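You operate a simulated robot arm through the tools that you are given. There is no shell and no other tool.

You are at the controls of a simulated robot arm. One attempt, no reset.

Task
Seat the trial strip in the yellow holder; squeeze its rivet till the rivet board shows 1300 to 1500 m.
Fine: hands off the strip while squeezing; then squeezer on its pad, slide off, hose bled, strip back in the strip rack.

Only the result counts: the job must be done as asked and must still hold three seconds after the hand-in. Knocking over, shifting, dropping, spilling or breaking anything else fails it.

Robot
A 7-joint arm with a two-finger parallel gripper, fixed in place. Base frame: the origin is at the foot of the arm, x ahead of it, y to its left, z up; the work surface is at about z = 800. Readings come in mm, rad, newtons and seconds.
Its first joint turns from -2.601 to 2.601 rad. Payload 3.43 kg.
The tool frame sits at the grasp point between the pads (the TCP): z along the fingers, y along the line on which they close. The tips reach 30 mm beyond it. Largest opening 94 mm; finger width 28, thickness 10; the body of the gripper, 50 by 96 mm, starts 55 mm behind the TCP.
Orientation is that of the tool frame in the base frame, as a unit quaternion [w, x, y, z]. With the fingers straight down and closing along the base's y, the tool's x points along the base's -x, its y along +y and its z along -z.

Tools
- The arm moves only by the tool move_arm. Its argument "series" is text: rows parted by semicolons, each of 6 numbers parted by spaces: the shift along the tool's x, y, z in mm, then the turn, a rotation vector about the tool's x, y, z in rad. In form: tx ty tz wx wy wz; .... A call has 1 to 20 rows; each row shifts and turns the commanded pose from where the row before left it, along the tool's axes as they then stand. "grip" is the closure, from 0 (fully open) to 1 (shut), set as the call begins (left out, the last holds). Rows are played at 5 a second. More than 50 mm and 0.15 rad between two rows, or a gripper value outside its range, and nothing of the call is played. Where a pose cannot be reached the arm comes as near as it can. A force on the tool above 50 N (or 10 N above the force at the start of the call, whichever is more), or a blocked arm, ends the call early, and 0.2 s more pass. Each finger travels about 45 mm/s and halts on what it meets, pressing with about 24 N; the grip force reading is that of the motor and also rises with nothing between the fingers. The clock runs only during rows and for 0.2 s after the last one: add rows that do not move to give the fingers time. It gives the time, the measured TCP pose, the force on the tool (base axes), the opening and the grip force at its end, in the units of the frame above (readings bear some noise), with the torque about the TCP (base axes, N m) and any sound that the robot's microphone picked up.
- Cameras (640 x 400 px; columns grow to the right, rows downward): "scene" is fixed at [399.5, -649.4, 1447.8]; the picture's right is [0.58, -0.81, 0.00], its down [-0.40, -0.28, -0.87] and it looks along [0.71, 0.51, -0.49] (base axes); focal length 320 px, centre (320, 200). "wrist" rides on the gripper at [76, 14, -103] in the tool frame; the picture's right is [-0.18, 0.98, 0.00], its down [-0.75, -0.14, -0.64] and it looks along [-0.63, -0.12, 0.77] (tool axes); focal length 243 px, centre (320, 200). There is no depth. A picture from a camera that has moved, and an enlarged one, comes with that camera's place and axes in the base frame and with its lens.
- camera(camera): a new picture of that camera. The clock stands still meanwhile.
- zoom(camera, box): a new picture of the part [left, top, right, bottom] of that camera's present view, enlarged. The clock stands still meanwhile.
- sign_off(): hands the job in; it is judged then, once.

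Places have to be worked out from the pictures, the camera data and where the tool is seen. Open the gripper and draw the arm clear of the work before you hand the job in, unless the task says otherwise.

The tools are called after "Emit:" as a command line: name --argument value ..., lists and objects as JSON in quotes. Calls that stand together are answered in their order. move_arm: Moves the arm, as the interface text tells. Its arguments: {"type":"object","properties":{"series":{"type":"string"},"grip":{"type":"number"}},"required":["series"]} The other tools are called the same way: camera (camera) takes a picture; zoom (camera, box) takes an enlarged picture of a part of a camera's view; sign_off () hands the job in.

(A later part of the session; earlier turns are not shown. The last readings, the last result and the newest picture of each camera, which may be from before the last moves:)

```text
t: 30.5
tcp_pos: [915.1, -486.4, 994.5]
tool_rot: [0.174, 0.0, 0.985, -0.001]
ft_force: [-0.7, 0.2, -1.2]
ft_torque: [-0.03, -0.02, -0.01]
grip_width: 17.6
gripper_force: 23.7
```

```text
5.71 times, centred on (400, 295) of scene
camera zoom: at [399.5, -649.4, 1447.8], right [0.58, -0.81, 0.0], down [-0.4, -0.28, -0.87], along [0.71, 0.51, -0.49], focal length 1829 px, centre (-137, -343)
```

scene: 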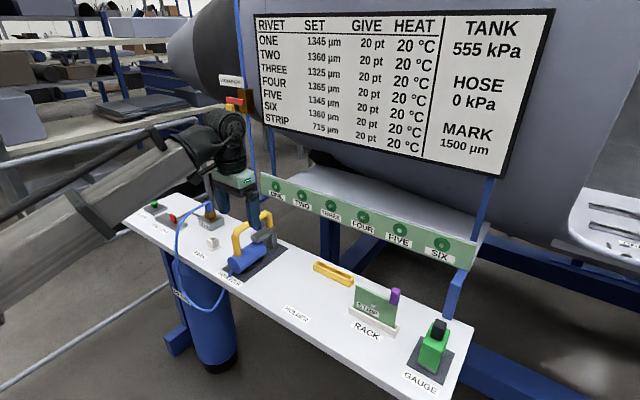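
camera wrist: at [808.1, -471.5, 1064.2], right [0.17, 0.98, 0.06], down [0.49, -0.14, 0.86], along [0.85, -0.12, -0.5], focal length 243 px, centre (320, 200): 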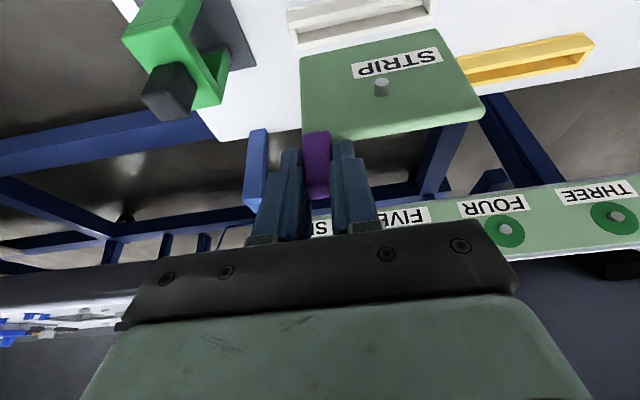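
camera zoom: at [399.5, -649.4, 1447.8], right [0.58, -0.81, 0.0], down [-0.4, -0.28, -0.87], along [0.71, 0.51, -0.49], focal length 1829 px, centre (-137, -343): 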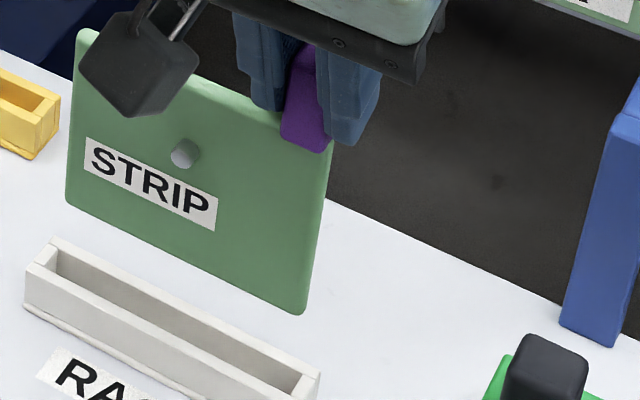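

Stable now. I measure the strip's levelness and yaw more carefully with tighter zooms on its bottom edge and the rack.

Emit:
zoom --camera "scene" --box '[364, 262, 420, 302]'

Emit:
zoom --camera "scene" --box '[354, 300, 410, 345]'

Emit:
zoom --camera "wrist" --box '[280, 0, 480, 60]'

Emit:
zoom --camera "wrist" --box '[290, 20, 500, 150]'

```text
10.00 times, centred on (392, 282) of scene
camera zoom: at [399.5, -649.4, 1447.8], right [0.58, -0.81, 0.0], down [-0.4, -0.28, -0.87], along [0.71, 0.51, -0.49], focal length 3202 px, centre (-400, -620)
```

zoom: 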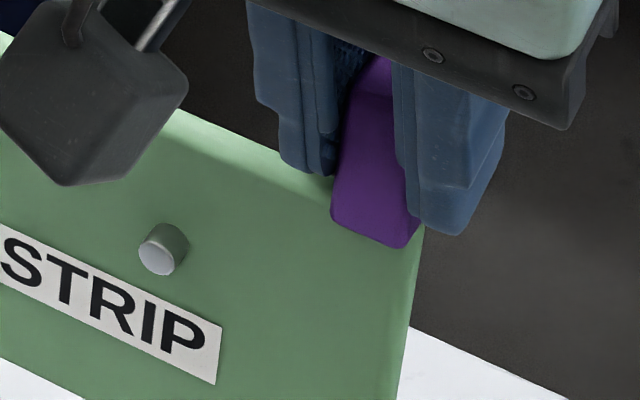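

```text
8.89 times, centred on (382, 322) of scene
camera zoom: at [399.5, -649.4, 1447.8], right [0.58, -0.81, 0.0], down [-0.4, -0.28, -0.87], along [0.71, 0.51, -0.49], focal length 2846 px, centre (-231, -889)
```

zoom: 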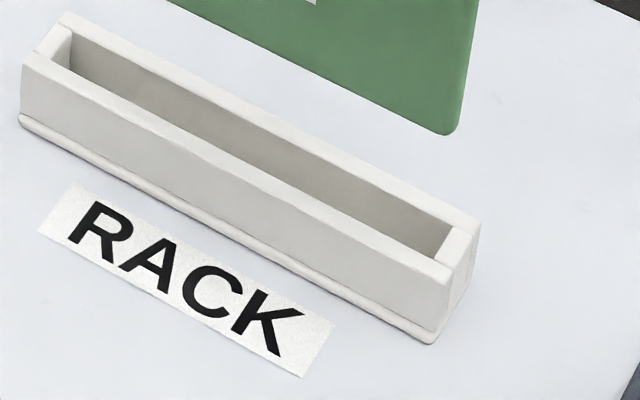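

```text
3.20 times, centred on (380, 30) of wrist
camera zoom: at [808.1, -471.5, 1064.2], right [0.17, 0.98, 0.06], down [0.49, -0.14, 0.86], along [0.85, -0.12, -0.5], focal length 776 px, centre (128, 744)
```

zoom: 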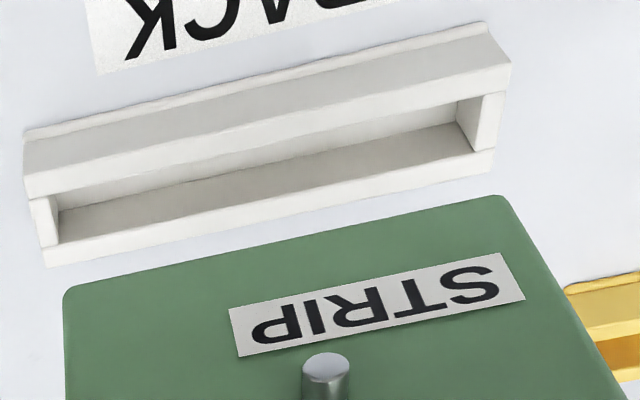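

```text
3.05 times, centred on (395, 85) of wrist
camera zoom: at [808.1, -471.5, 1064.2], right [0.17, 0.98, 0.06], down [0.49, -0.14, 0.86], along [0.85, -0.12, -0.5], focal length 739 px, centre (91, 550)
```

zoom: 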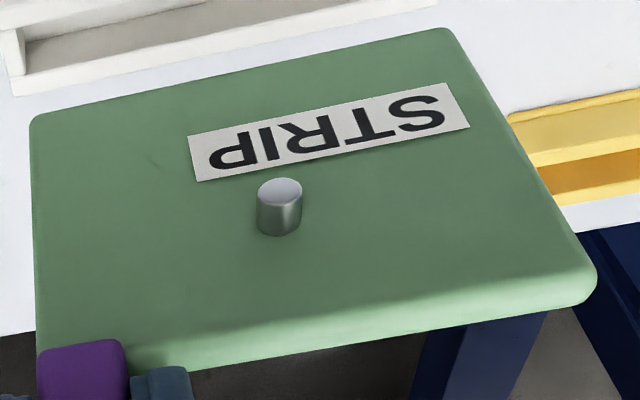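

The rack itself looks yawed by about 0.03 rad, the bench edge and holder along y. I zoom once more on the strip's bottom edge and the holder from the fixed camera to settle the strip's tilt.

Emit:
zoom --camera "scene" --box '[366, 290, 422, 322]'

Emit:
zoom --camera "scene" --box '[305, 250, 370, 295]'

```text
11.43 times, centred on (394, 306) of scene
camera zoom: at [399.5, -649.4, 1447.8], right [0.58, -0.81, 0.0], down [-0.4, -0.28, -0.87], along [0.71, 0.51, -0.49], focal length 3659 px, centre (-526, -1011)
```

zoom: 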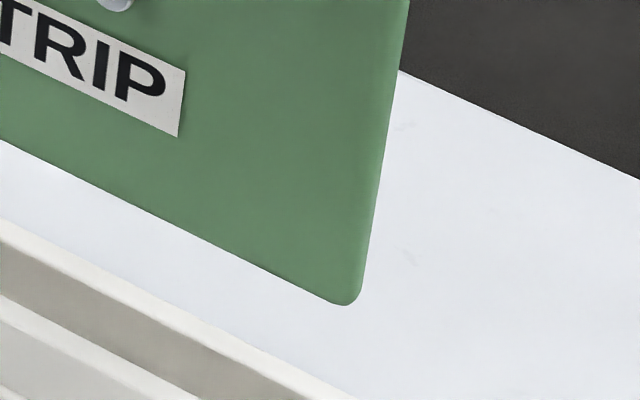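

```text
8.89 times, centred on (338, 272) of scene
camera zoom: at [399.5, -649.4, 1447.8], right [0.58, -0.81, 0.0], down [-0.4, -0.28, -0.87], along [0.71, 0.51, -0.49], focal length 2846 px, centre (164, -444)
```

zoom: 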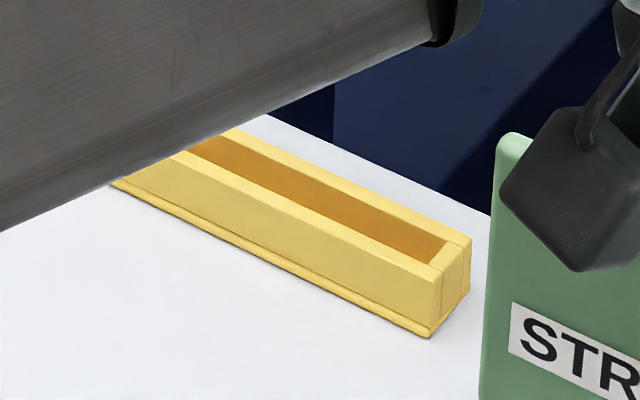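

The strip is level within about half a degree and nearly parallel to the holder. I carry it over to hover above the holder, target TCP about (992, -313.5, 993).

Emit:
move_arm --series "-1 2.5 0.4 0 0 0; -2.5 6 0.9 0 0 0; -4 9.5 1.5 0 0 0; -4.5 10.8 1.64 0 0 0; -4.5 10.8 1.64 0 0 0; -4.5 10.8 1.64 0 0 0; -4.5 10.8 1.64 0 0 0; -4.5 10.8 1.64 0 0 0; -4.5 10.8 1.64 0 0 0; -4.5 10.8 1.64 0 0 0; -4.5 10.8 1.64 0 0 0; -4.5 10.8 1.64 0 0 0; -4.5 10.8 1.64 0 0 0; -4.5 10.8 1.64 0 0 0; -4.5 10.8 1.64 0 0 0; -4.5 10.8 1.64 0 0 0; -3.5 8.5 1.3 0 0 0; -2 4.5 0.7 0 0 0; -0.9 2 0.3 0 0 0; 0 0 0 0 0 0"

Emit:
camera --camera "wrist"

Emit:
zoom --camera "scene" --box '[290, 220, 390, 300]'

```text
t: 34.7
tcp_pos: [990.6, -310.8, 994.0]
tool_rot: [0.174, 0.0, 0.985, -0.001]
ft_force: [0.3, 0.7, -1.8]
ft_torque: [-0.05, 0.0, 0.0]
grip_width: 17.7
gripper_force: 24.0
```

```text
taken
camera wrist: at [883.7, -295.8, 1065.2], right [0.17, 0.98, 0.06], down [0.49, -0.14, 0.86], along [0.86, -0.12, -0.5], focal length 243 px, centre (320, 200)
```

wrist: 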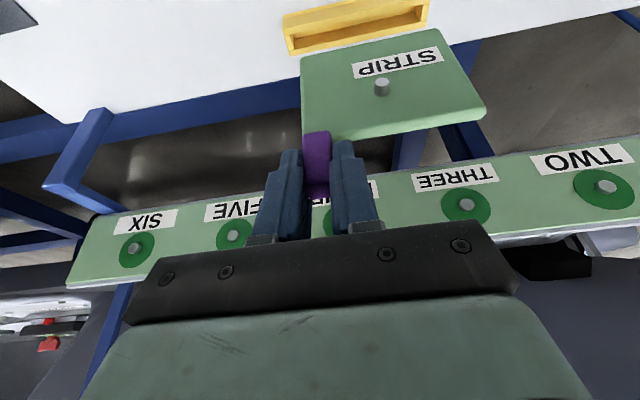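

```text
5.00 times, centred on (340, 260) of scene
camera zoom: at [399.5, -649.4, 1447.8], right [0.58, -0.81, 0.0], down [-0.4, -0.28, -0.87], along [0.71, 0.51, -0.49], focal length 1601 px, centre (220, -100)
```

zoom: 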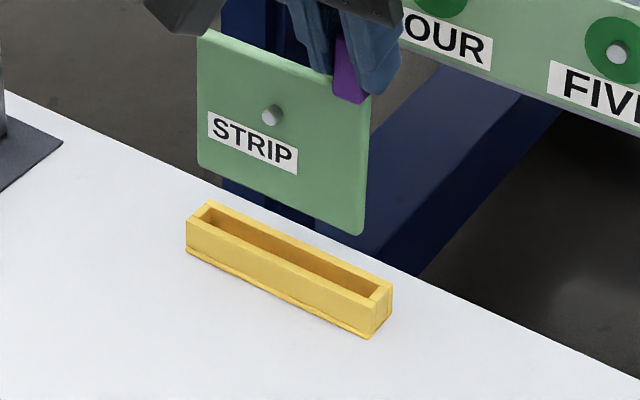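

I zoom both views on the strip bottom and holder slot to compare their positions directly.

Emit:
zoom --camera "scene" --box '[322, 245, 374, 290]'

Emit:
zoom --camera "wrist" --box '[270, 0, 450, 80]'

```text
8.89 times, centred on (348, 268) of scene
camera zoom: at [399.5, -649.4, 1447.8], right [0.58, -0.81, 0.0], down [-0.4, -0.28, -0.87], along [0.71, 0.51, -0.49], focal length 2846 px, centre (71, -400)
```

zoom: 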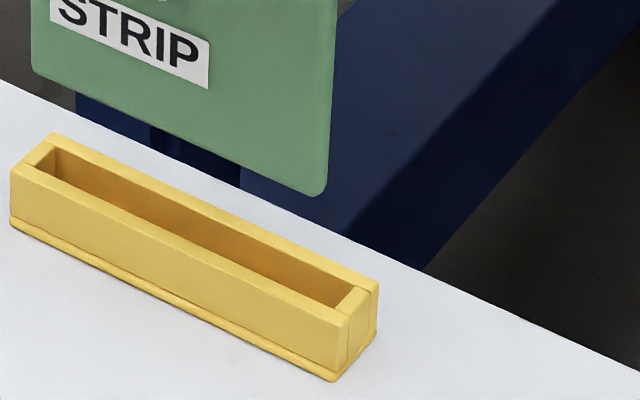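

```text
3.56 times, centred on (360, 40) of wrist
camera zoom: at [883.7, -295.8, 1065.2], right [0.17, 0.98, 0.06], down [0.49, -0.14, 0.86], along [0.86, -0.12, -0.5], focal length 863 px, centre (178, 769)
```

zoom: 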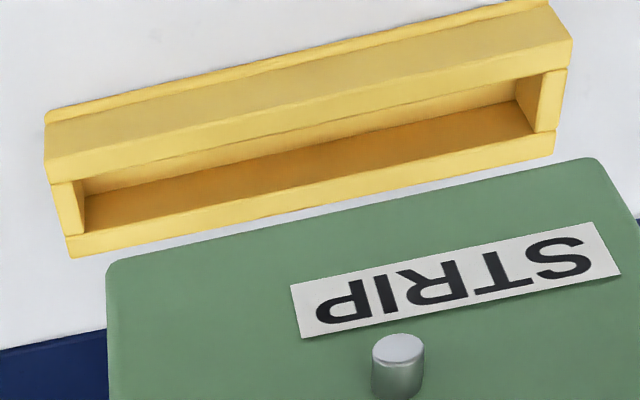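

The slopes disagree between views, so I zoom tighter on the strip's bottom edge to resolve whether it tilted.

Emit:
zoom --camera "scene" --box '[326, 246, 366, 274]'

Emit:
zoom --camera "scene" --box '[320, 215, 384, 255]'

```text
14.29 times, centred on (346, 260) of scene
camera zoom: at [399.5, -649.4, 1447.8], right [0.58, -0.81, 0.0], down [-0.4, -0.28, -0.87], along [0.71, 0.51, -0.49], focal length 4574 px, centre (-51, -657)
```

zoom: 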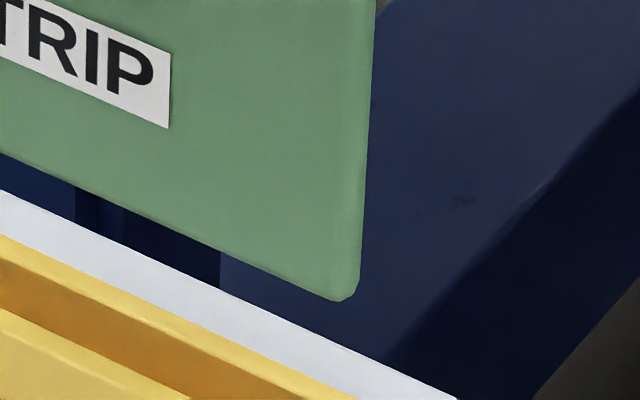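

```text
10.00 times, centred on (352, 235) of scene
camera zoom: at [399.5, -649.4, 1447.8], right [0.58, -0.81, 0.0], down [-0.4, -0.28, -0.87], along [0.71, 0.51, -0.49], focal length 3202 px, centre (0, -150)
```

zoom: 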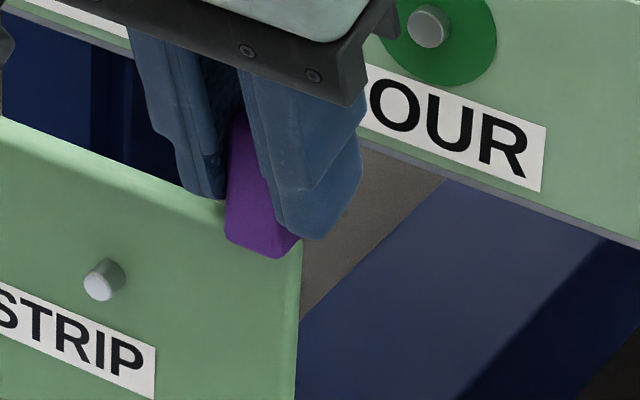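

At high zoom the strip is level and parallel to the bench. Its -y bottom corner is near (995, -320, 857) versus a slot centred at about (996.5, -269.5), so I correct by (-2.5, -4.5) and lower by 26 mm to hover just above the rim.

Emit:
move_arm --series "0.7 -0.7 1.5 0 0 0; 1.8 -0.8 3.8 0 0 0; 2 -1 4.2 0 0 0; 2 -1 4.2 0 0 0; 2 -1 4.2 0 0 0; 1.8 0 3.8 0 0 0; 0.9 0 1.9 0 0 0; 0 0 0 0 0 0; 0 0 0 0 0 0"

Emit:
zoom --camera "wrist" --box '[270, 0, 450, 100]'

Emit:
zoom --camera "scene" --box '[310, 245, 380, 295]'

```text
t: 36.7
tcp_pos: [988.0, -317.1, 966.6]
tool_rot: [0.174, 0.001, 0.985, 0.0]
ft_force: [-0.2, -0.3, 0.0]
ft_torque: [-0.03, -0.01, -0.04]
grip_width: 17.8
gripper_force: 23.8
```

```text
3.56 times, centred on (360, 50) of wrist
camera zoom: at [882.1, -301.8, 1038.6], right [0.17, 0.98, 0.06], down [0.49, -0.14, 0.86], along [0.86, -0.12, -0.5], focal length 863 px, centre (178, 733)
```

zoom: 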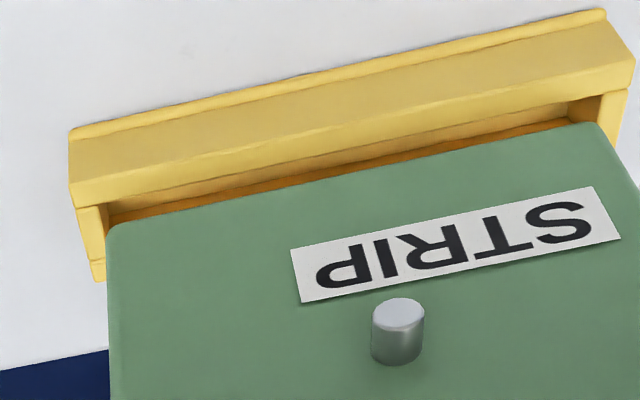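

```text
8.00 times, centred on (345, 270) of scene
camera zoom: at [399.5, -649.4, 1447.8], right [0.58, -0.81, 0.0], down [-0.4, -0.28, -0.87], along [0.71, 0.51, -0.49], focal length 2561 px, centre (120, -360)
```

zoom: 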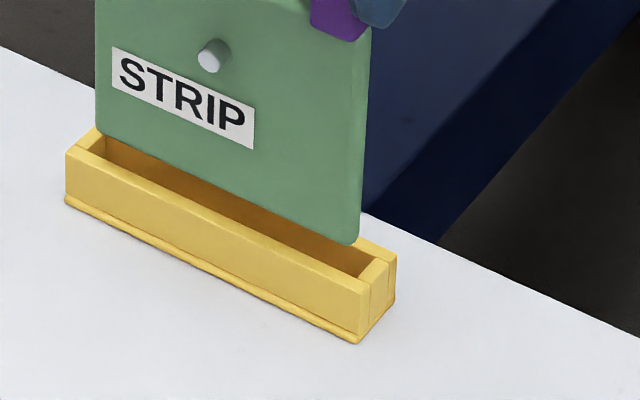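

The strip hovers about 5–7 mm above the rim; comparison of both views suggests the front face should go about 1.7 mm further toward -x, with y about centred. I make that shift, lower 3 mm, and re-inspect at high zoom.

Emit:
move_arm --series "0.8 0 -0.3 0 0 0; 0.8 0 -0.3 0 0 0; 0.5 0 1.4 0 0 0; 0.5 0 1.4 0 0 0; 0 0 0 0 0 0; 0 0 0 0 0 0"

Emit:
zoom --camera "wrist" --box '[280, 20, 360, 80]'

Emit:
zoom --camera "wrist" --box '[380, 0, 460, 60]'

Emit:
zoom --camera "scene" --box '[314, 250, 344, 275]'

Emit:
zoom --camera "scene" --box '[340, 263, 370, 290]'

```text
t: 38.1
tcp_pos: [986.3, -316.1, 964.5]
tool_rot: [0.174, 0.0, 0.985, -0.001]
ft_force: [-0.6, 0.4, -0.1]
ft_torque: [-0.07, -0.01, 0.02]
grip_width: 17.6
gripper_force: 23.6
```

```text
6.67 times, centred on (320, 50) of wrist
camera zoom: at [880.6, -301.3, 1035.1], right [0.17, 0.98, 0.06], down [0.49, -0.14, 0.86], along [0.86, -0.12, -0.5], focal length 1618 px, centre (320, 1200)
```

zoom: 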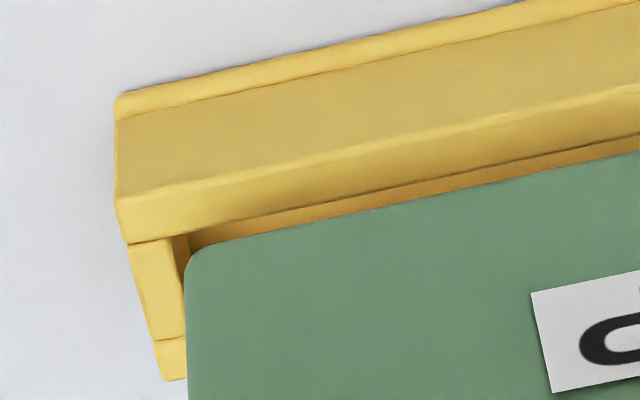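

```text
6.67 times, centred on (420, 30) of wrist
camera zoom: at [880.6, -301.3, 1035.1], right [0.17, 0.98, 0.06], down [0.49, -0.14, 0.86], along [0.86, -0.12, -0.5], focal length 1618 px, centre (-347, 1333)
```

zoom: 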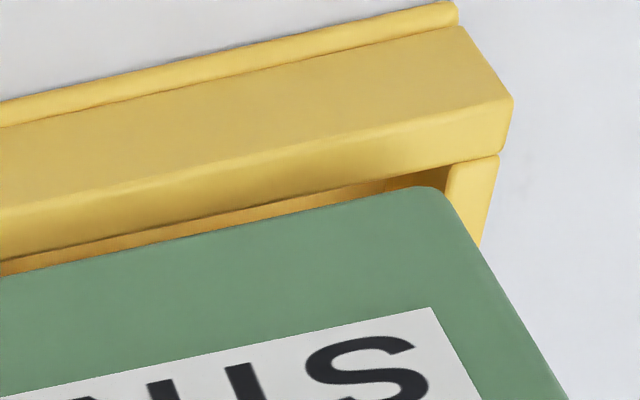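

```text
16.00 times, centred on (329, 262) of scene
camera zoom: at [399.5, -649.4, 1447.8], right [0.58, -0.81, 0.0], down [-0.4, -0.28, -0.87], along [0.71, 0.51, -0.49], focal length 5122 px, centre (176, -800)
```

zoom: 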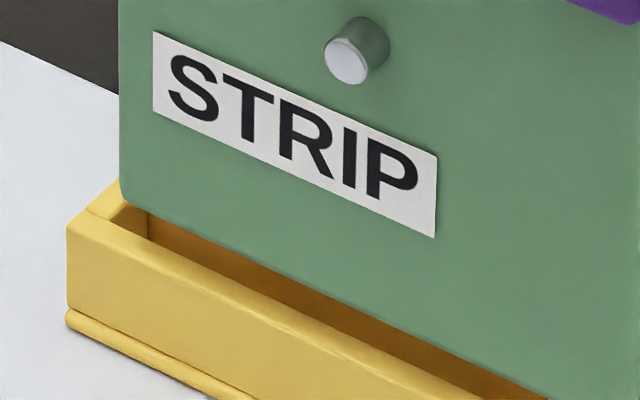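

```text
14.81 times, centred on (355, 276) of scene
camera zoom: at [399.5, -649.4, 1447.8], right [0.58, -0.81, 0.0], down [-0.4, -0.28, -0.87], along [0.71, 0.51, -0.49], focal length 4743 px, centre (-198, -933)
```

zoom: 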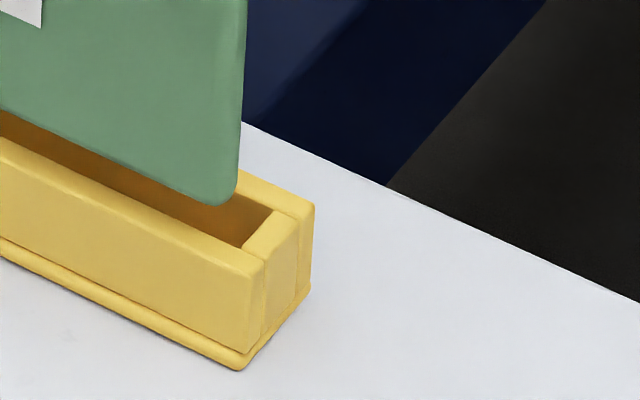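

Triangulating the strip's -y bottom corner gives (993.4, -324.9, 825.8), with both views agreeing. I zoom on the holder's -y end in both views to fix the rim position in the same way.

Emit:
zoom --camera "scene" --box '[350, 270, 366, 287]'

Emit:
zoom --camera "wrist" --box '[288, 28, 328, 70]'

Emit:
zoom --camera "scene" --box '[312, 256, 332, 277]'

```text
16.00 times, centred on (358, 278) of scene
camera zoom: at [399.5, -649.4, 1447.8], right [0.58, -0.81, 0.0], down [-0.4, -0.28, -0.87], along [0.71, 0.51, -0.49], focal length 5122 px, centre (-288, -1056)
```

zoom: 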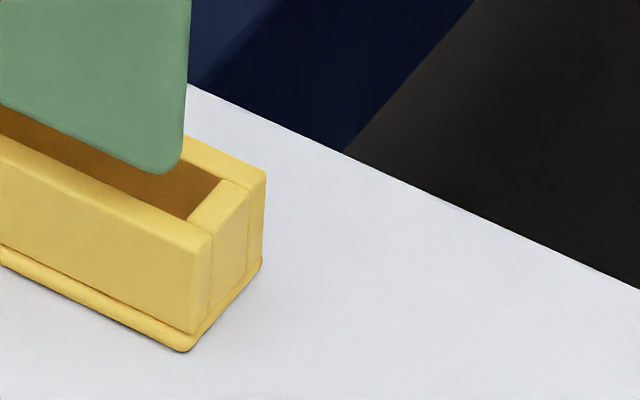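

```text
9.52 times, centred on (308, 49) of wrist
camera zoom: at [880.6, -301.3, 1035.1], right [0.17, 0.98, 0.06], down [0.49, -0.14, 0.86], along [0.86, -0.12, -0.5], focal length 2311 px, centre (434, 1638)
```

zoom: 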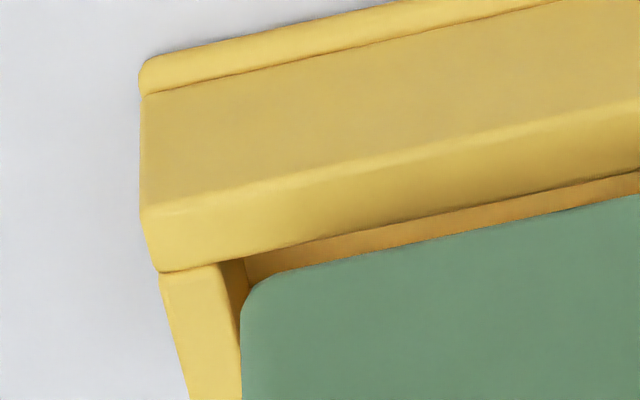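

```text
16.00 times, centred on (322, 266) of scene
camera zoom: at [399.5, -649.4, 1447.8], right [0.58, -0.81, 0.0], down [-0.4, -0.28, -0.87], along [0.71, 0.51, -0.49], focal length 5122 px, centre (288, -864)
```

zoom: 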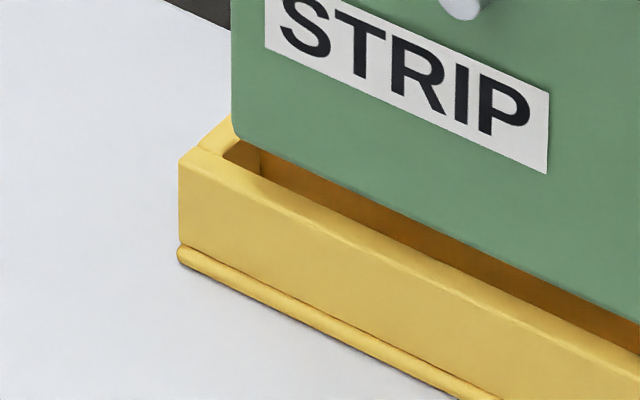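

Accounting for the strip's thickness (the edge seen from the scene is its rear edge), the strip is really about 10 mm above the rim and its front face about 3 mm too far toward -x. I shift +5.2 mm in x, lower 5 mm, and re-check.

Emit:
move_arm --series "-1.6 0 0.6 0 0 0; -1.7 0 0.6 0 0 0; -1.6 0 0.6 0 0 0; 0.57 0 1.57 0 0 0; 0.57 0 1.57 0 0 0; 0.57 0 1.57 0 0 0; 0 0 0 0 0 0; 0 0 0 0 0 0"

Emit:
zoom --camera "wrist" --box '[288, 10, 368, 70]'

Emit:
zoom --camera "scene" --box '[346, 266, 370, 287]'

Emit:
zoom --camera "scene" --box '[312, 256, 332, 277]'

```text
t: 39.9
tcp_pos: [992.1, -317.1, 959.3]
tool_rot: [0.174, 0.001, 0.985, -0.001]
ft_force: [-0.2, -0.3, -1.2]
ft_torque: [-0.04, 0.01, 0.03]
grip_width: 17.6
gripper_force: 23.9
```

```text
6.67 times, centred on (328, 40) of wrist
camera zoom: at [885.3, -301.4, 1030.2], right [0.17, 0.98, 0.06], down [0.49, -0.14, 0.86], along [0.86, -0.12, -0.5], focal length 1618 px, centre (267, 1267)
```

zoom: 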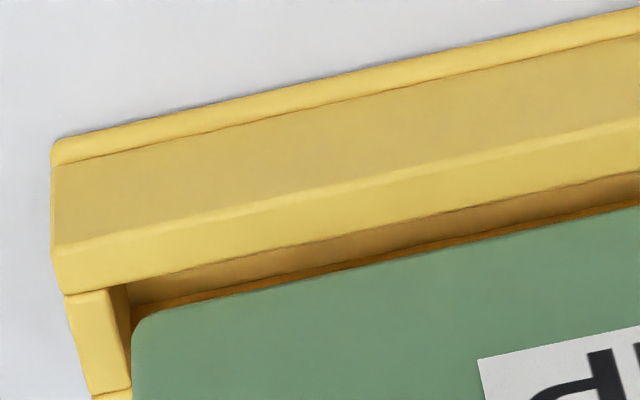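

```text
16.00 times, centred on (358, 276) of scene
camera zoom: at [399.5, -649.4, 1447.8], right [0.58, -0.81, 0.0], down [-0.4, -0.28, -0.87], along [0.71, 0.51, -0.49], focal length 5122 px, centre (-288, -1024)
```

zoom: 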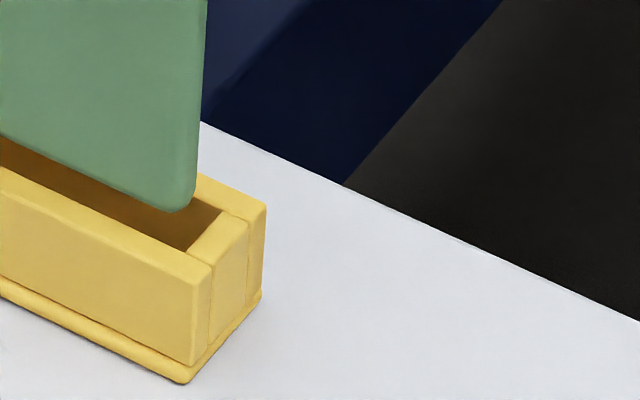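

```text
16.00 times, centred on (322, 266) of scene
camera zoom: at [399.5, -649.4, 1447.8], right [0.58, -0.81, 0.0], down [-0.4, -0.28, -0.87], along [0.71, 0.51, -0.49], focal length 5122 px, centre (288, -864)
```

zoom: 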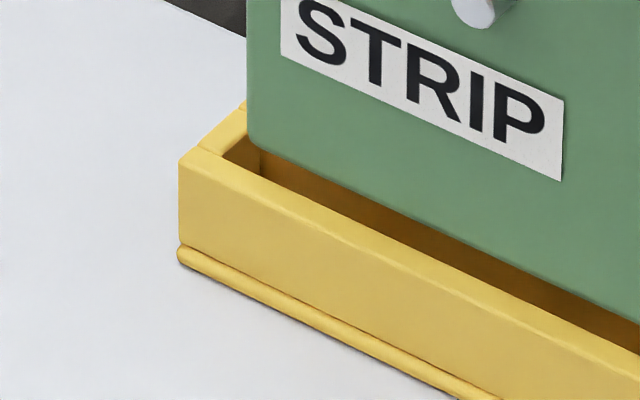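

Solving the two views now gives h ≈ 4.5 mm above the rim with the front face 2 mm inside the near wall: well centred. I lower 10 mm slowly and watch the forces.

Emit:
move_arm --series "0.34 0 0.94 0 0 0; 0.51 0 1.41 0 0 0; 0.51 0 1.41 0 0 0; 0.51 0 1.41 0 0 0; 0.51 0 1.41 0 0 0; 0.51 0 1.41 0 0 0; 0.51 0 1.41 0 0 0; 0 0 0 0 0 0"

Emit:
zoom --camera "wrist" --box '[270, 0, 470, 110]'

Emit:
zoom --camera "scene" --box '[310, 245, 374, 289]'

```text
t: 41.7
tcp_pos: [991.8, -317.2, 949.9]
tool_rot: [0.173, -0.001, 0.985, 0.0]
ft_force: [2.9, -0.8, -1.1]
ft_torque: [0.0, -0.37, -0.15]
grip_width: 17.6
gripper_force: 24.0
```

```text
3.20 times, centred on (370, 55) of wrist
camera zoom: at [885.3, -301.8, 1019.5], right [0.17, 0.98, 0.06], down [0.49, -0.14, 0.86], along [0.86, -0.12, -0.5], focal length 776 px, centre (160, 664)
```

zoom: 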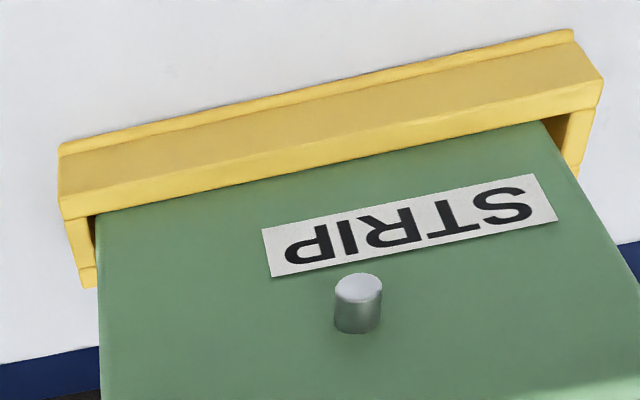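

```text
9.09 times, centred on (342, 267) of scene
camera zoom: at [399.5, -649.4, 1447.8], right [0.58, -0.81, 0.0], down [-0.4, -0.28, -0.87], along [0.71, 0.51, -0.49], focal length 2910 px, centre (120, -409)
```

zoom: 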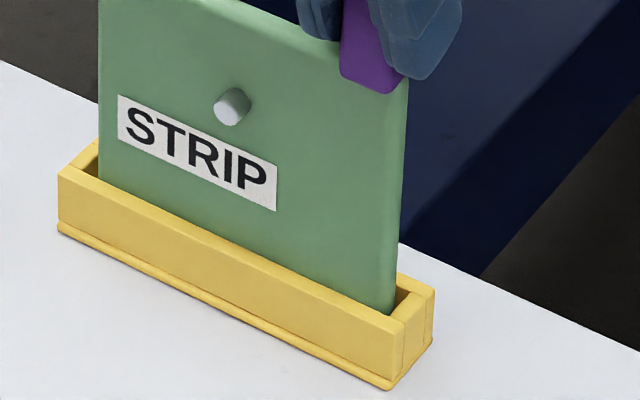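

The strip has entered the slot; a light +2.9 N in x suggests it brushes the near wall. I ease +0.8 mm in x and lower 7 mm more.

Emit:
move_arm --series "-0.75 0 0.27 0 0 0; 0.34 0 0.94 0 0 0; 0.34 0 0.94 0 0 0; 0.34 0 0.94 0 0 0; 0.34 0 0.94 0 0 0; 0.34 0 0.94 0 0 0; 0.34 0 0.94 0 0 0; 0.34 0 0.94 0 0 0; 0 0 0 0 0 0"

```text
t: 43.7
tcp_pos: [992.2, -317.2, 941.8]
tool_rot: [0.174, 0.001, 0.985, -0.001]
ft_force: [0.6, 0.1, -1.3]
ft_torque: [-0.06, 0.02, -0.03]
grip_width: 17.5
gripper_force: 24.1
```

Forces are back to nil. I keep lowering in 1 mm steps looking for the floor contact.

Emit:
move_arm --series "0.34 0 0.94 0 0 0; 0.34 0 0.94 0 0 0; 0.34 0 0.94 0 0 0; 0.34 0 0.94 0 0 0; 0 0 0 0 0 0"

Emit:
zoom --camera "scene" --box '[310, 235, 374, 289]'

```text
t: 44.9
tcp_pos: [992.8, -316.7, 938.4]
tool_rot: [0.173, 0.0, 0.985, -0.001]
ft_force: [0.5, 0.6, -1.1]
ft_torque: [-0.04, 0.01, -0.01]
grip_width: 17.5
gripper_force: 23.8
```

```text
7.41 times, centred on (342, 262) of scene
camera zoom: at [399.5, -649.4, 1447.8], right [0.58, -0.81, 0.0], down [-0.4, -0.28, -0.87], along [0.71, 0.51, -0.49], focal length 2372 px, centre (157, -259)
```

zoom: 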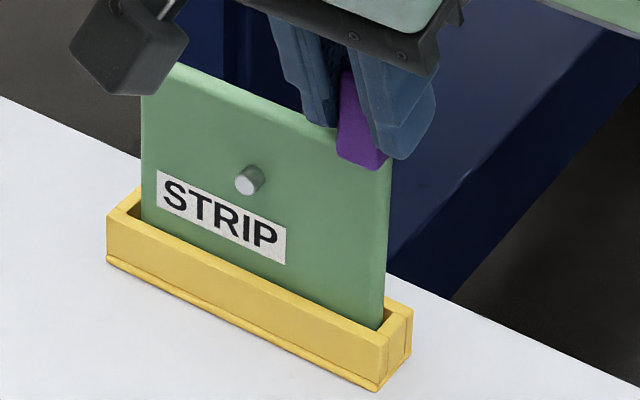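

No floor contact yet. I continue lowering another 4 mm.

Emit:
move_arm --series "0.34 0 0.94 0 0 0; 0.34 0 0.94 0 0 0; 0.34 0 0.94 0 0 0; 0.34 0 0.94 0 0 0; 0 0 0 0 0 0"

```text
t: 46.1
tcp_pos: [992.5, -316.2, 935.6]
tool_rot: [0.175, 0.001, 0.985, -0.001]
ft_force: [0.1, 1.2, 5.4]
ft_torque: [0.04, -0.07, -0.01]
grip_width: 17.7
gripper_force: 24.1
```

Floor contact: +5.4 N upward. I press one more mm to settle it flat, then check the picture before releasing.

Emit:
move_arm --series "0.34 0 0.94 0 0 0; 0 0 0 0 0 0; 0 0 0 0 0 0"

Emit:
zoom --camera "scene" --box '[310, 235, 374, 289]'

Emit:
zoom --camera "wrist" --box '[260, 0, 500, 150]'

```text
t: 46.9
tcp_pos: [992.0, -317.0, 934.5]
tool_rot: [0.175, 0.0, 0.985, 0.0]
ft_force: [1.8, 4.4, 18.0]
ft_torque: [0.17, -0.45, 0.03]
grip_width: 17.5
gripper_force: 24.0
```

```text
7.41 times, centred on (342, 262) of scene
camera zoom: at [399.5, -649.4, 1447.8], right [0.58, -0.81, 0.0], down [-0.4, -0.28, -0.87], along [0.71, 0.51, -0.49], focal length 2372 px, centre (157, -259)
```

zoom: 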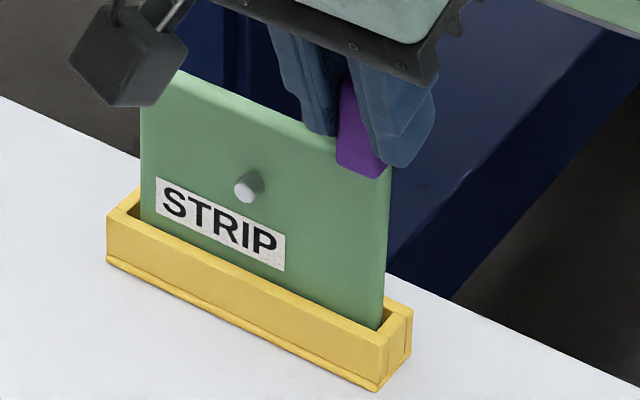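

```text
2.67 times, centred on (380, 75) of wrist
camera zoom: at [885.8, -302.1, 1005.9], right [0.17, 0.98, 0.06], down [0.49, -0.14, 0.86], along [0.86, -0.12, -0.5], focal length 647 px, centre (160, 533)
```

zoom: 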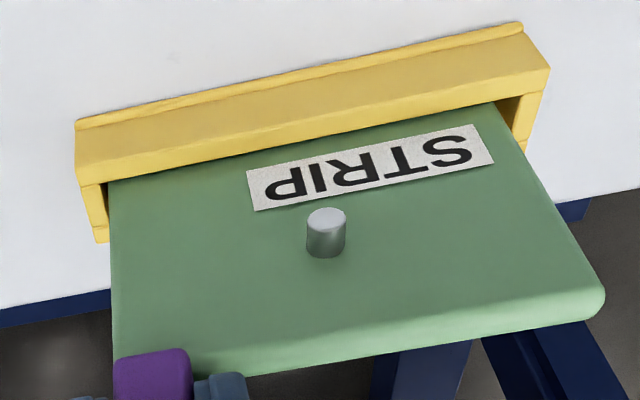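

Seated on the floor with 18 N. I ease the push off by 0.8 mm and open the fingers to about 60 mm.

Emit:
move_arm --series "-0.27 0 -0.75 0 0 0; 0 0 0 0 0 0"

Emit:
move_arm --series "0 0 0 0 0 0; 0 0 0 0 0 0; 0 0 0 0 0 0; 0 0 0 0 0 0" --grip 0.4

Emit:
zoom --camera "scene" --box '[310, 235, 374, 289]'

Emit:
zoom --camera "wrist" --box '[220, 0, 500, 240]'

```text
t: 47.5
tcp_pos: [992.3, -317.2, 934.4]
tool_rot: [0.175, 0.0, 0.985, -0.001]
ft_force: [3.8, 1.2, 17.6]
ft_torque: [0.15, -0.57, 0.04]
grip_width: 17.5
gripper_force: 23.8
```

```text
t: 48.5
tcp_pos: [992.9, -317.0, 934.7]
tool_rot: [0.173, 0.0, 0.985, 0.0]
ft_force: [-0.2, 0.5, 0.2]
ft_torque: [0.06, 0.0, 0.02]
grip_width: 56.6
gripper_force: 0.1
```

```text
7.41 times, centred on (342, 262) of scene
camera zoom: at [399.5, -649.4, 1447.8], right [0.58, -0.81, 0.0], down [-0.4, -0.28, -0.87], along [0.71, 0.51, -0.49], focal length 2372 px, centre (157, -259)
```

zoom: 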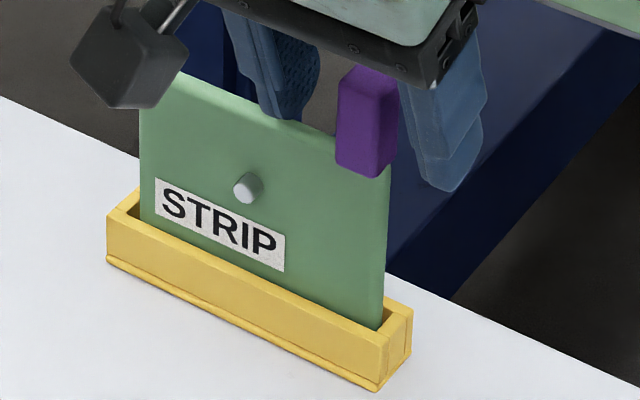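

```text
1.67 times, centred on (360, 120) of wrist
camera zoom: at [886.0, -302.3, 1005.1], right [0.17, 0.98, 0.06], down [0.49, -0.14, 0.86], along [0.85, -0.12, -0.5], focal length 404 px, centre (253, 333)
```

zoom: 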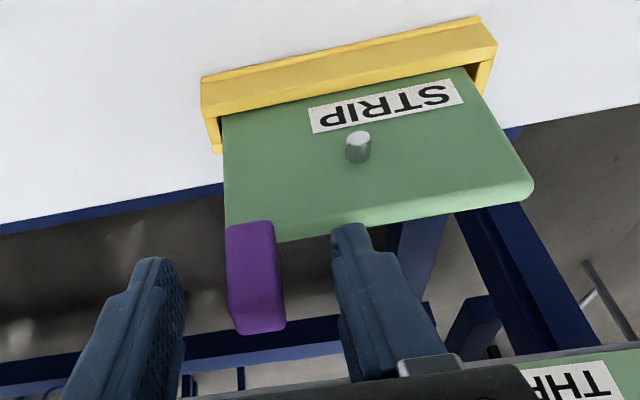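

The strip stands by itself in the holder. I rise 70 mm straight up, clear of the tab, before anything else.

Emit:
move_arm --series "-0.7 0 -1.9 0 0 0; -1.7 0 -4.7 0 0 0; -2.7 0 -7.5 0 0 0; -3.4 0 -9.4 0 0 0; -3.4 0 -9.4 0 0 0; -3.4 0 -9.4 0 0 0; -3.4 0 -9.4 0 0 0; -3.4 0 -9.4 0 0 0; -2.7 0 -7.5 0 0 0; -1.4 0 -3.8 0 0 0; 0 0 0 0 0 0"

Emit:
camera --camera "wrist"

Emit:
camera --camera "scene"

```text
t: 50.9
tcp_pos: [994.1, -317.6, 1012.2]
tool_rot: [0.173, 0.0, 0.985, -0.001]
ft_force: [0.0, 0.0, -0.5]
ft_torque: [0.03, 0.0, -0.03]
grip_width: 56.0
gripper_force: 0.0
```

```text
taken
camera wrist: at [886.8, -302.2, 1083.0], right [0.17, 0.98, 0.06], down [0.49, -0.14, 0.86], along [0.85, -0.12, -0.5], focal length 243 px, centre (320, 200)
```

wrist: 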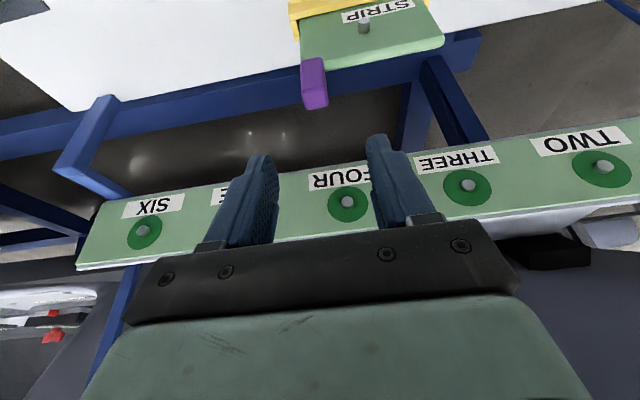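

```text
taken
```

scene: 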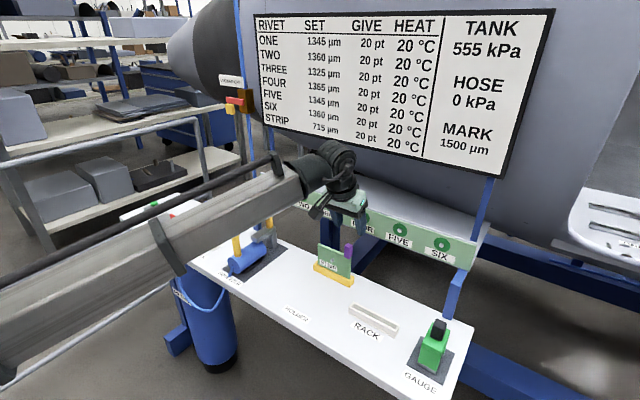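

I retreat from the holder, level the tool, and then head to the slide/outlet end of the bench for a close look there.

Emit:
move_arm --series "4 0 -4 0 0 0; 8 0 -8 0 0 0; 12 0 -11 0 0 0; 14 0 -12 0 0 0; 14 0 -12 0 0 0; 14 0 -12 0 0 0; 14 0 -12 0 0 0; 14 0 -12 0 0 0; 12 0 -10 0 0 0; 8 0 -7 0 0 0; 4 0 -4 0 0 0; 0 0 0 0 0.05 0; 0 0 0 0 0.08 0; 0 0 0 0 0.09 0; 0 0 0 0 0.08 0; 0 0 0 0 0.048 0; 0 0 0 0 0 0" --grip 0.4

```text
t: 54.5
tcp_pos: [845.4, -316.7, 1069.7]
tool_rot: [0.0, 0.0, 1.0, -0.001]
ft_force: [-1.2, -0.1, 1.1]
ft_torque: [0.04, 0.02, 0.0]
grip_width: 56.5
gripper_force: 0.2
```

Tool is vertical again. I now travel in +y at z ≈ 1070, above the squeezer handle, to view the slide, outlet and hose.

Emit:
move_arm --series "2 8 0 0 0 0; 4 16 0 0 0 0; 5 24 0 0 0 0; 5 28 0 0 0 0; 5 28 0 0 0 0; 5 28 0 0 0 0; 5 28 0 0 0 0; 5 28 0 0 0 0; 5 28 0 0 0 0; 5 28 0 0 0 0; 5 28 0 0 0 0; 5 28 0 0 0 0; 5 28 0 0 0 0; 5 28 0 0 0 0; 5 28 0 0 0 0; 5 28 0 0 0 0; 5 28 0 0 0 0; 4 24 0 0 0 0; 4 16 0 0 0 0; 2 8 0 0 0 0"

Emit:
camera --camera "wrist"

Emit:
zoom --camera "scene" --box '[300, 220, 380, 300]'

```text
t: 58.7
tcp_pos: [754.0, 171.9, 1068.6]
tool_rot: [0.001, 0.0, 1.0, 0.0]
ft_force: [0.4, -0.6, -0.1]
ft_torque: [0.01, 0.03, 0.0]
grip_width: 56.2
gripper_force: 0.2
```

```text
taken
camera wrist: at [678.7, 186.6, 1171.4], right [0.18, 0.98, 0.0], down [0.75, -0.14, 0.64], along [0.63, -0.12, -0.77], focal length 243 px, centre (320, 200)
```

wrist: 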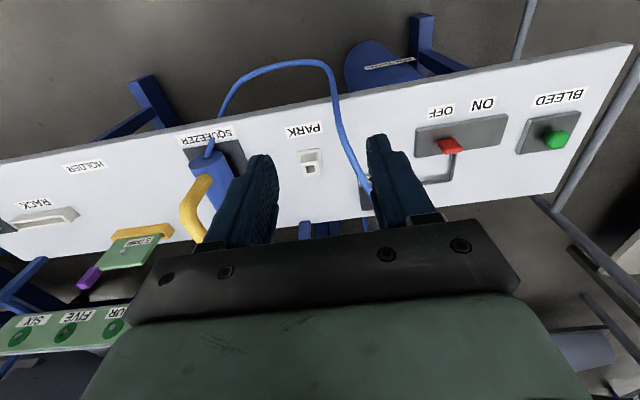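

```text
5.00 times, centred on (340, 260) of scene
camera zoom: at [399.5, -649.4, 1447.8], right [0.58, -0.81, 0.0], down [-0.4, -0.28, -0.87], along [0.71, 0.51, -0.49], focal length 1601 px, centre (220, -100)
```

zoom: 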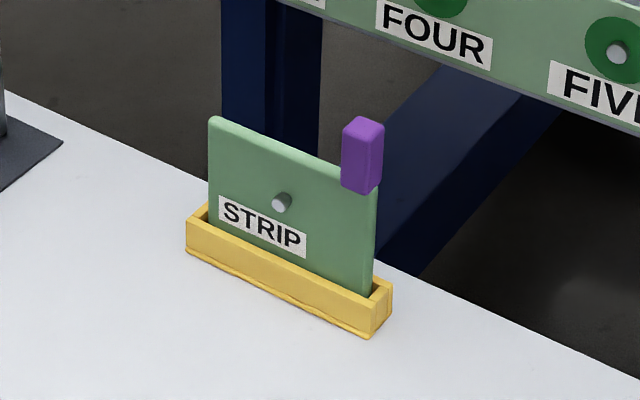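

The strip stands well seated in the holder. I zoom on the slide and bleed from the wrist camera.

Emit:
zoom --camera "wrist" --box '[400, 80, 600, 200]'

Emit:
zoom --camera "scene" --box '[130, 185, 220, 245]'

```text
3.20 times, centred on (500, 140) of wrist
camera zoom: at [678.7, 186.6, 1171.4], right [0.18, 0.98, 0.0], down [0.75, -0.14, 0.64], along [0.63, -0.12, -0.77], focal length 776 px, centre (-256, 392)
```

zoom: 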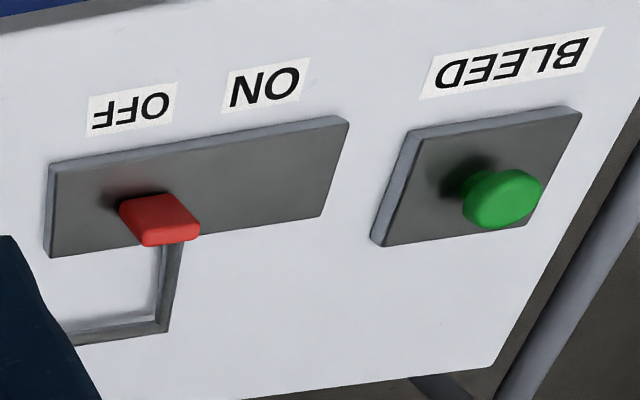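

```text
6.67 times, centred on (175, 215) of scene
camera zoom: at [399.5, -649.4, 1447.8], right [0.58, -0.81, 0.0], down [-0.4, -0.28, -0.87], along [0.71, 0.51, -0.49], focal length 2134 px, centre (1287, 100)
```

zoom: 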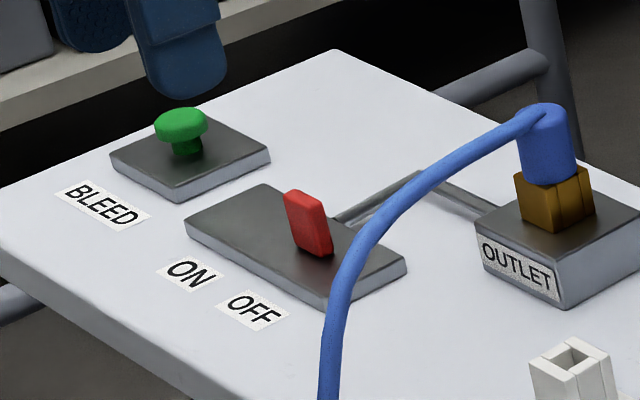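

Triangulation puts the slide's red paddle at about (892, 356), z 810–838, some 25 mm wide in y, with ON roughly 36+ mm toward +y. I'll grasp the paddle so I can move it both ways; first I go above it at z ≈ 940.

Emit:
move_arm --series "-4 6 2 0 0 0; -8 12 5 0 0 0; -12 16 8 0 0 0; -12 16 10 0 0 0; -12 16 12 0 0 0; -12 16 12 0 0 0; -12 16 12 0 0 0; -12 16 12 0 0 0; -12 16 12 0 0 0; -12 16 12 0 0 0; -12 14 12 0 0 0; -12 12 10 0 0 0; -8 8 6 0 0 0; -4 4 3 0 0 0; 0 0 0 0 0 0" --grip 0.45

Emit:
camera --camera "wrist"

Emit:
zoom --camera "scene" --box '[130, 165, 230, 245]'

```text
t: 61.9
tcp_pos: [900.6, 355.5, 940.0]
tool_rot: [0.001, 0.0, 1.0, -0.001]
ft_force: [0.6, 0.4, 1.2]
ft_torque: [0.02, 0.0, -0.01]
grip_width: 51.7
gripper_force: 0.0
```

```text
taken
camera wrist: at [824.7, 371.4, 1043.3], right [0.18, 0.98, 0.0], down [0.75, -0.14, 0.64], along [0.63, -0.12, -0.77], focal length 243 px, centre (320, 200)
```

wrist: 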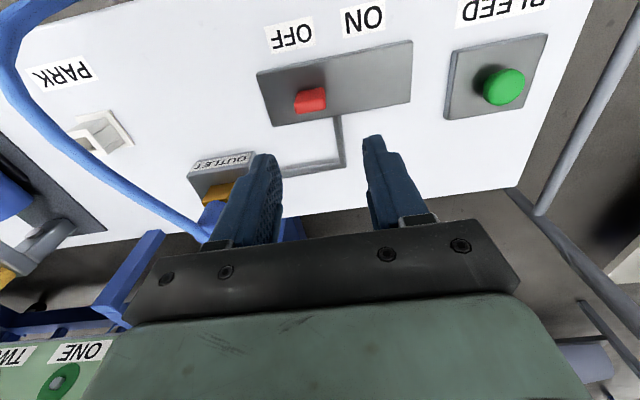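

```text
5.00 times, centred on (180, 205) of scene
camera zoom: at [399.5, -649.4, 1447.8], right [0.58, -0.81, 0.0], down [-0.4, -0.28, -0.87], along [0.71, 0.51, -0.49], focal length 1601 px, centre (1020, 175)
```

zoom: 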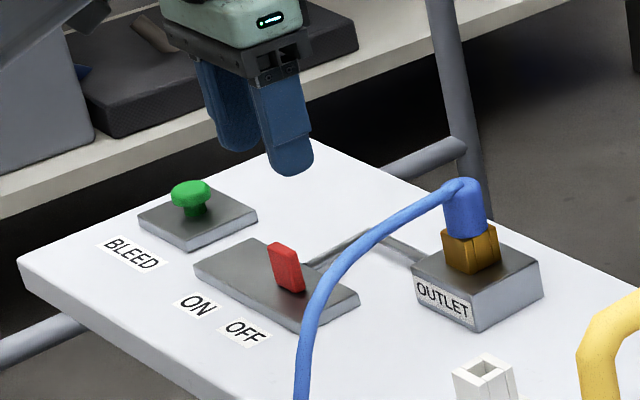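

I zoom in on the paddle from here to refine its position.

Emit:
zoom --camera "wrist" --box '[250, 60, 370, 140]'

Emit:
zoom --camera "scene" --box '[165, 205, 205, 235]'

```text
5.00 times, centred on (310, 100) of wrist
camera zoom: at [824.7, 371.4, 1043.3], right [0.18, 0.98, 0.0], down [0.75, -0.14, 0.64], along [0.63, -0.12, -0.77], focal length 1213 px, centre (370, 700)
```

zoom: 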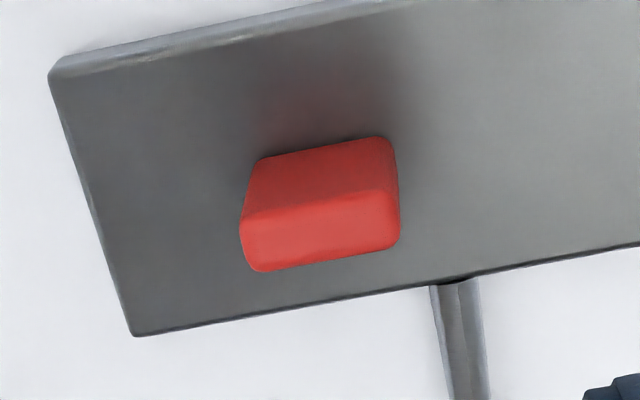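

```text
13.33 times, centred on (185, 220) of scene
camera zoom: at [399.5, -649.4, 1447.8], right [0.58, -0.81, 0.0], down [-0.4, -0.28, -0.87], along [0.71, 0.51, -0.49], focal length 4269 px, centre (2120, -67)
```

zoom: 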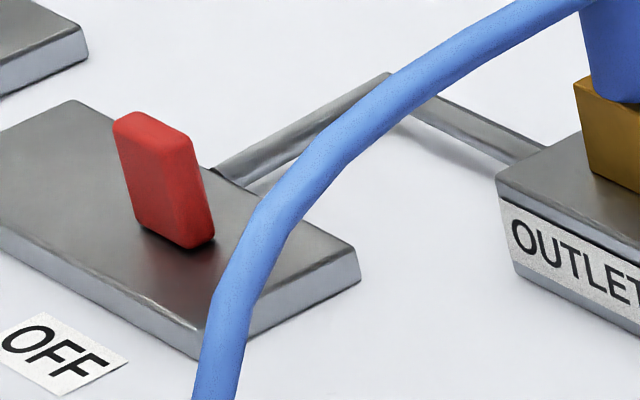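

Paddle top centre is about (888.5, 351.5, 841). I centre above it and descend to grasp height (TCP z ≈ 848), stopping slightly above for a check.

Emit:
move_arm --series "4 -1.5 0 0 0 0; 5 -2 4 0 0 0; 3 -0.5 8 0 0 0; 0 0 10 0 0 0; 0 0 10 0 0 0; 0 0 10 0 0 0; 0 0 10 0 0 0; 0 0 10 0 0 0; 0 0 8 0 0 0; 0 0 4 0 0 0; 0 0 0 0 0 0"

Emit:
zoom --camera "scene" --box '[155, 190, 215, 240]'

Emit:
camera --camera "wrist"

```text
t: 64.3
tcp_pos: [888.3, 351.6, 865.8]
tool_rot: [0.0, 0.0, 1.0, -0.001]
ft_force: [-0.3, -0.7, 0.4]
ft_torque: [0.02, 0.01, 0.01]
grip_width: 51.5
gripper_force: 0.1
```

```text
8.00 times, centred on (185, 215) of scene
camera zoom: at [399.5, -649.4, 1447.8], right [0.58, -0.81, 0.0], down [-0.4, -0.28, -0.87], along [0.71, 0.51, -0.49], focal length 2561 px, centre (1400, 80)
```

zoom: 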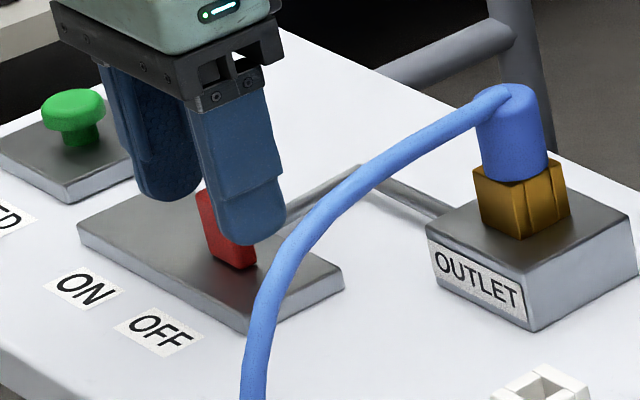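

```text
taken
camera wrist: at [811.8, 366.6, 968.8], right [0.18, 0.98, 0.0], down [0.75, -0.14, 0.64], along [0.63, -0.12, -0.77], focal length 243 px, centre (320, 200)
```

wrist: 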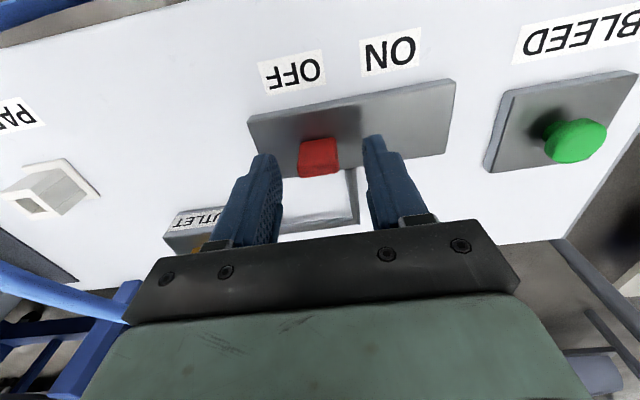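

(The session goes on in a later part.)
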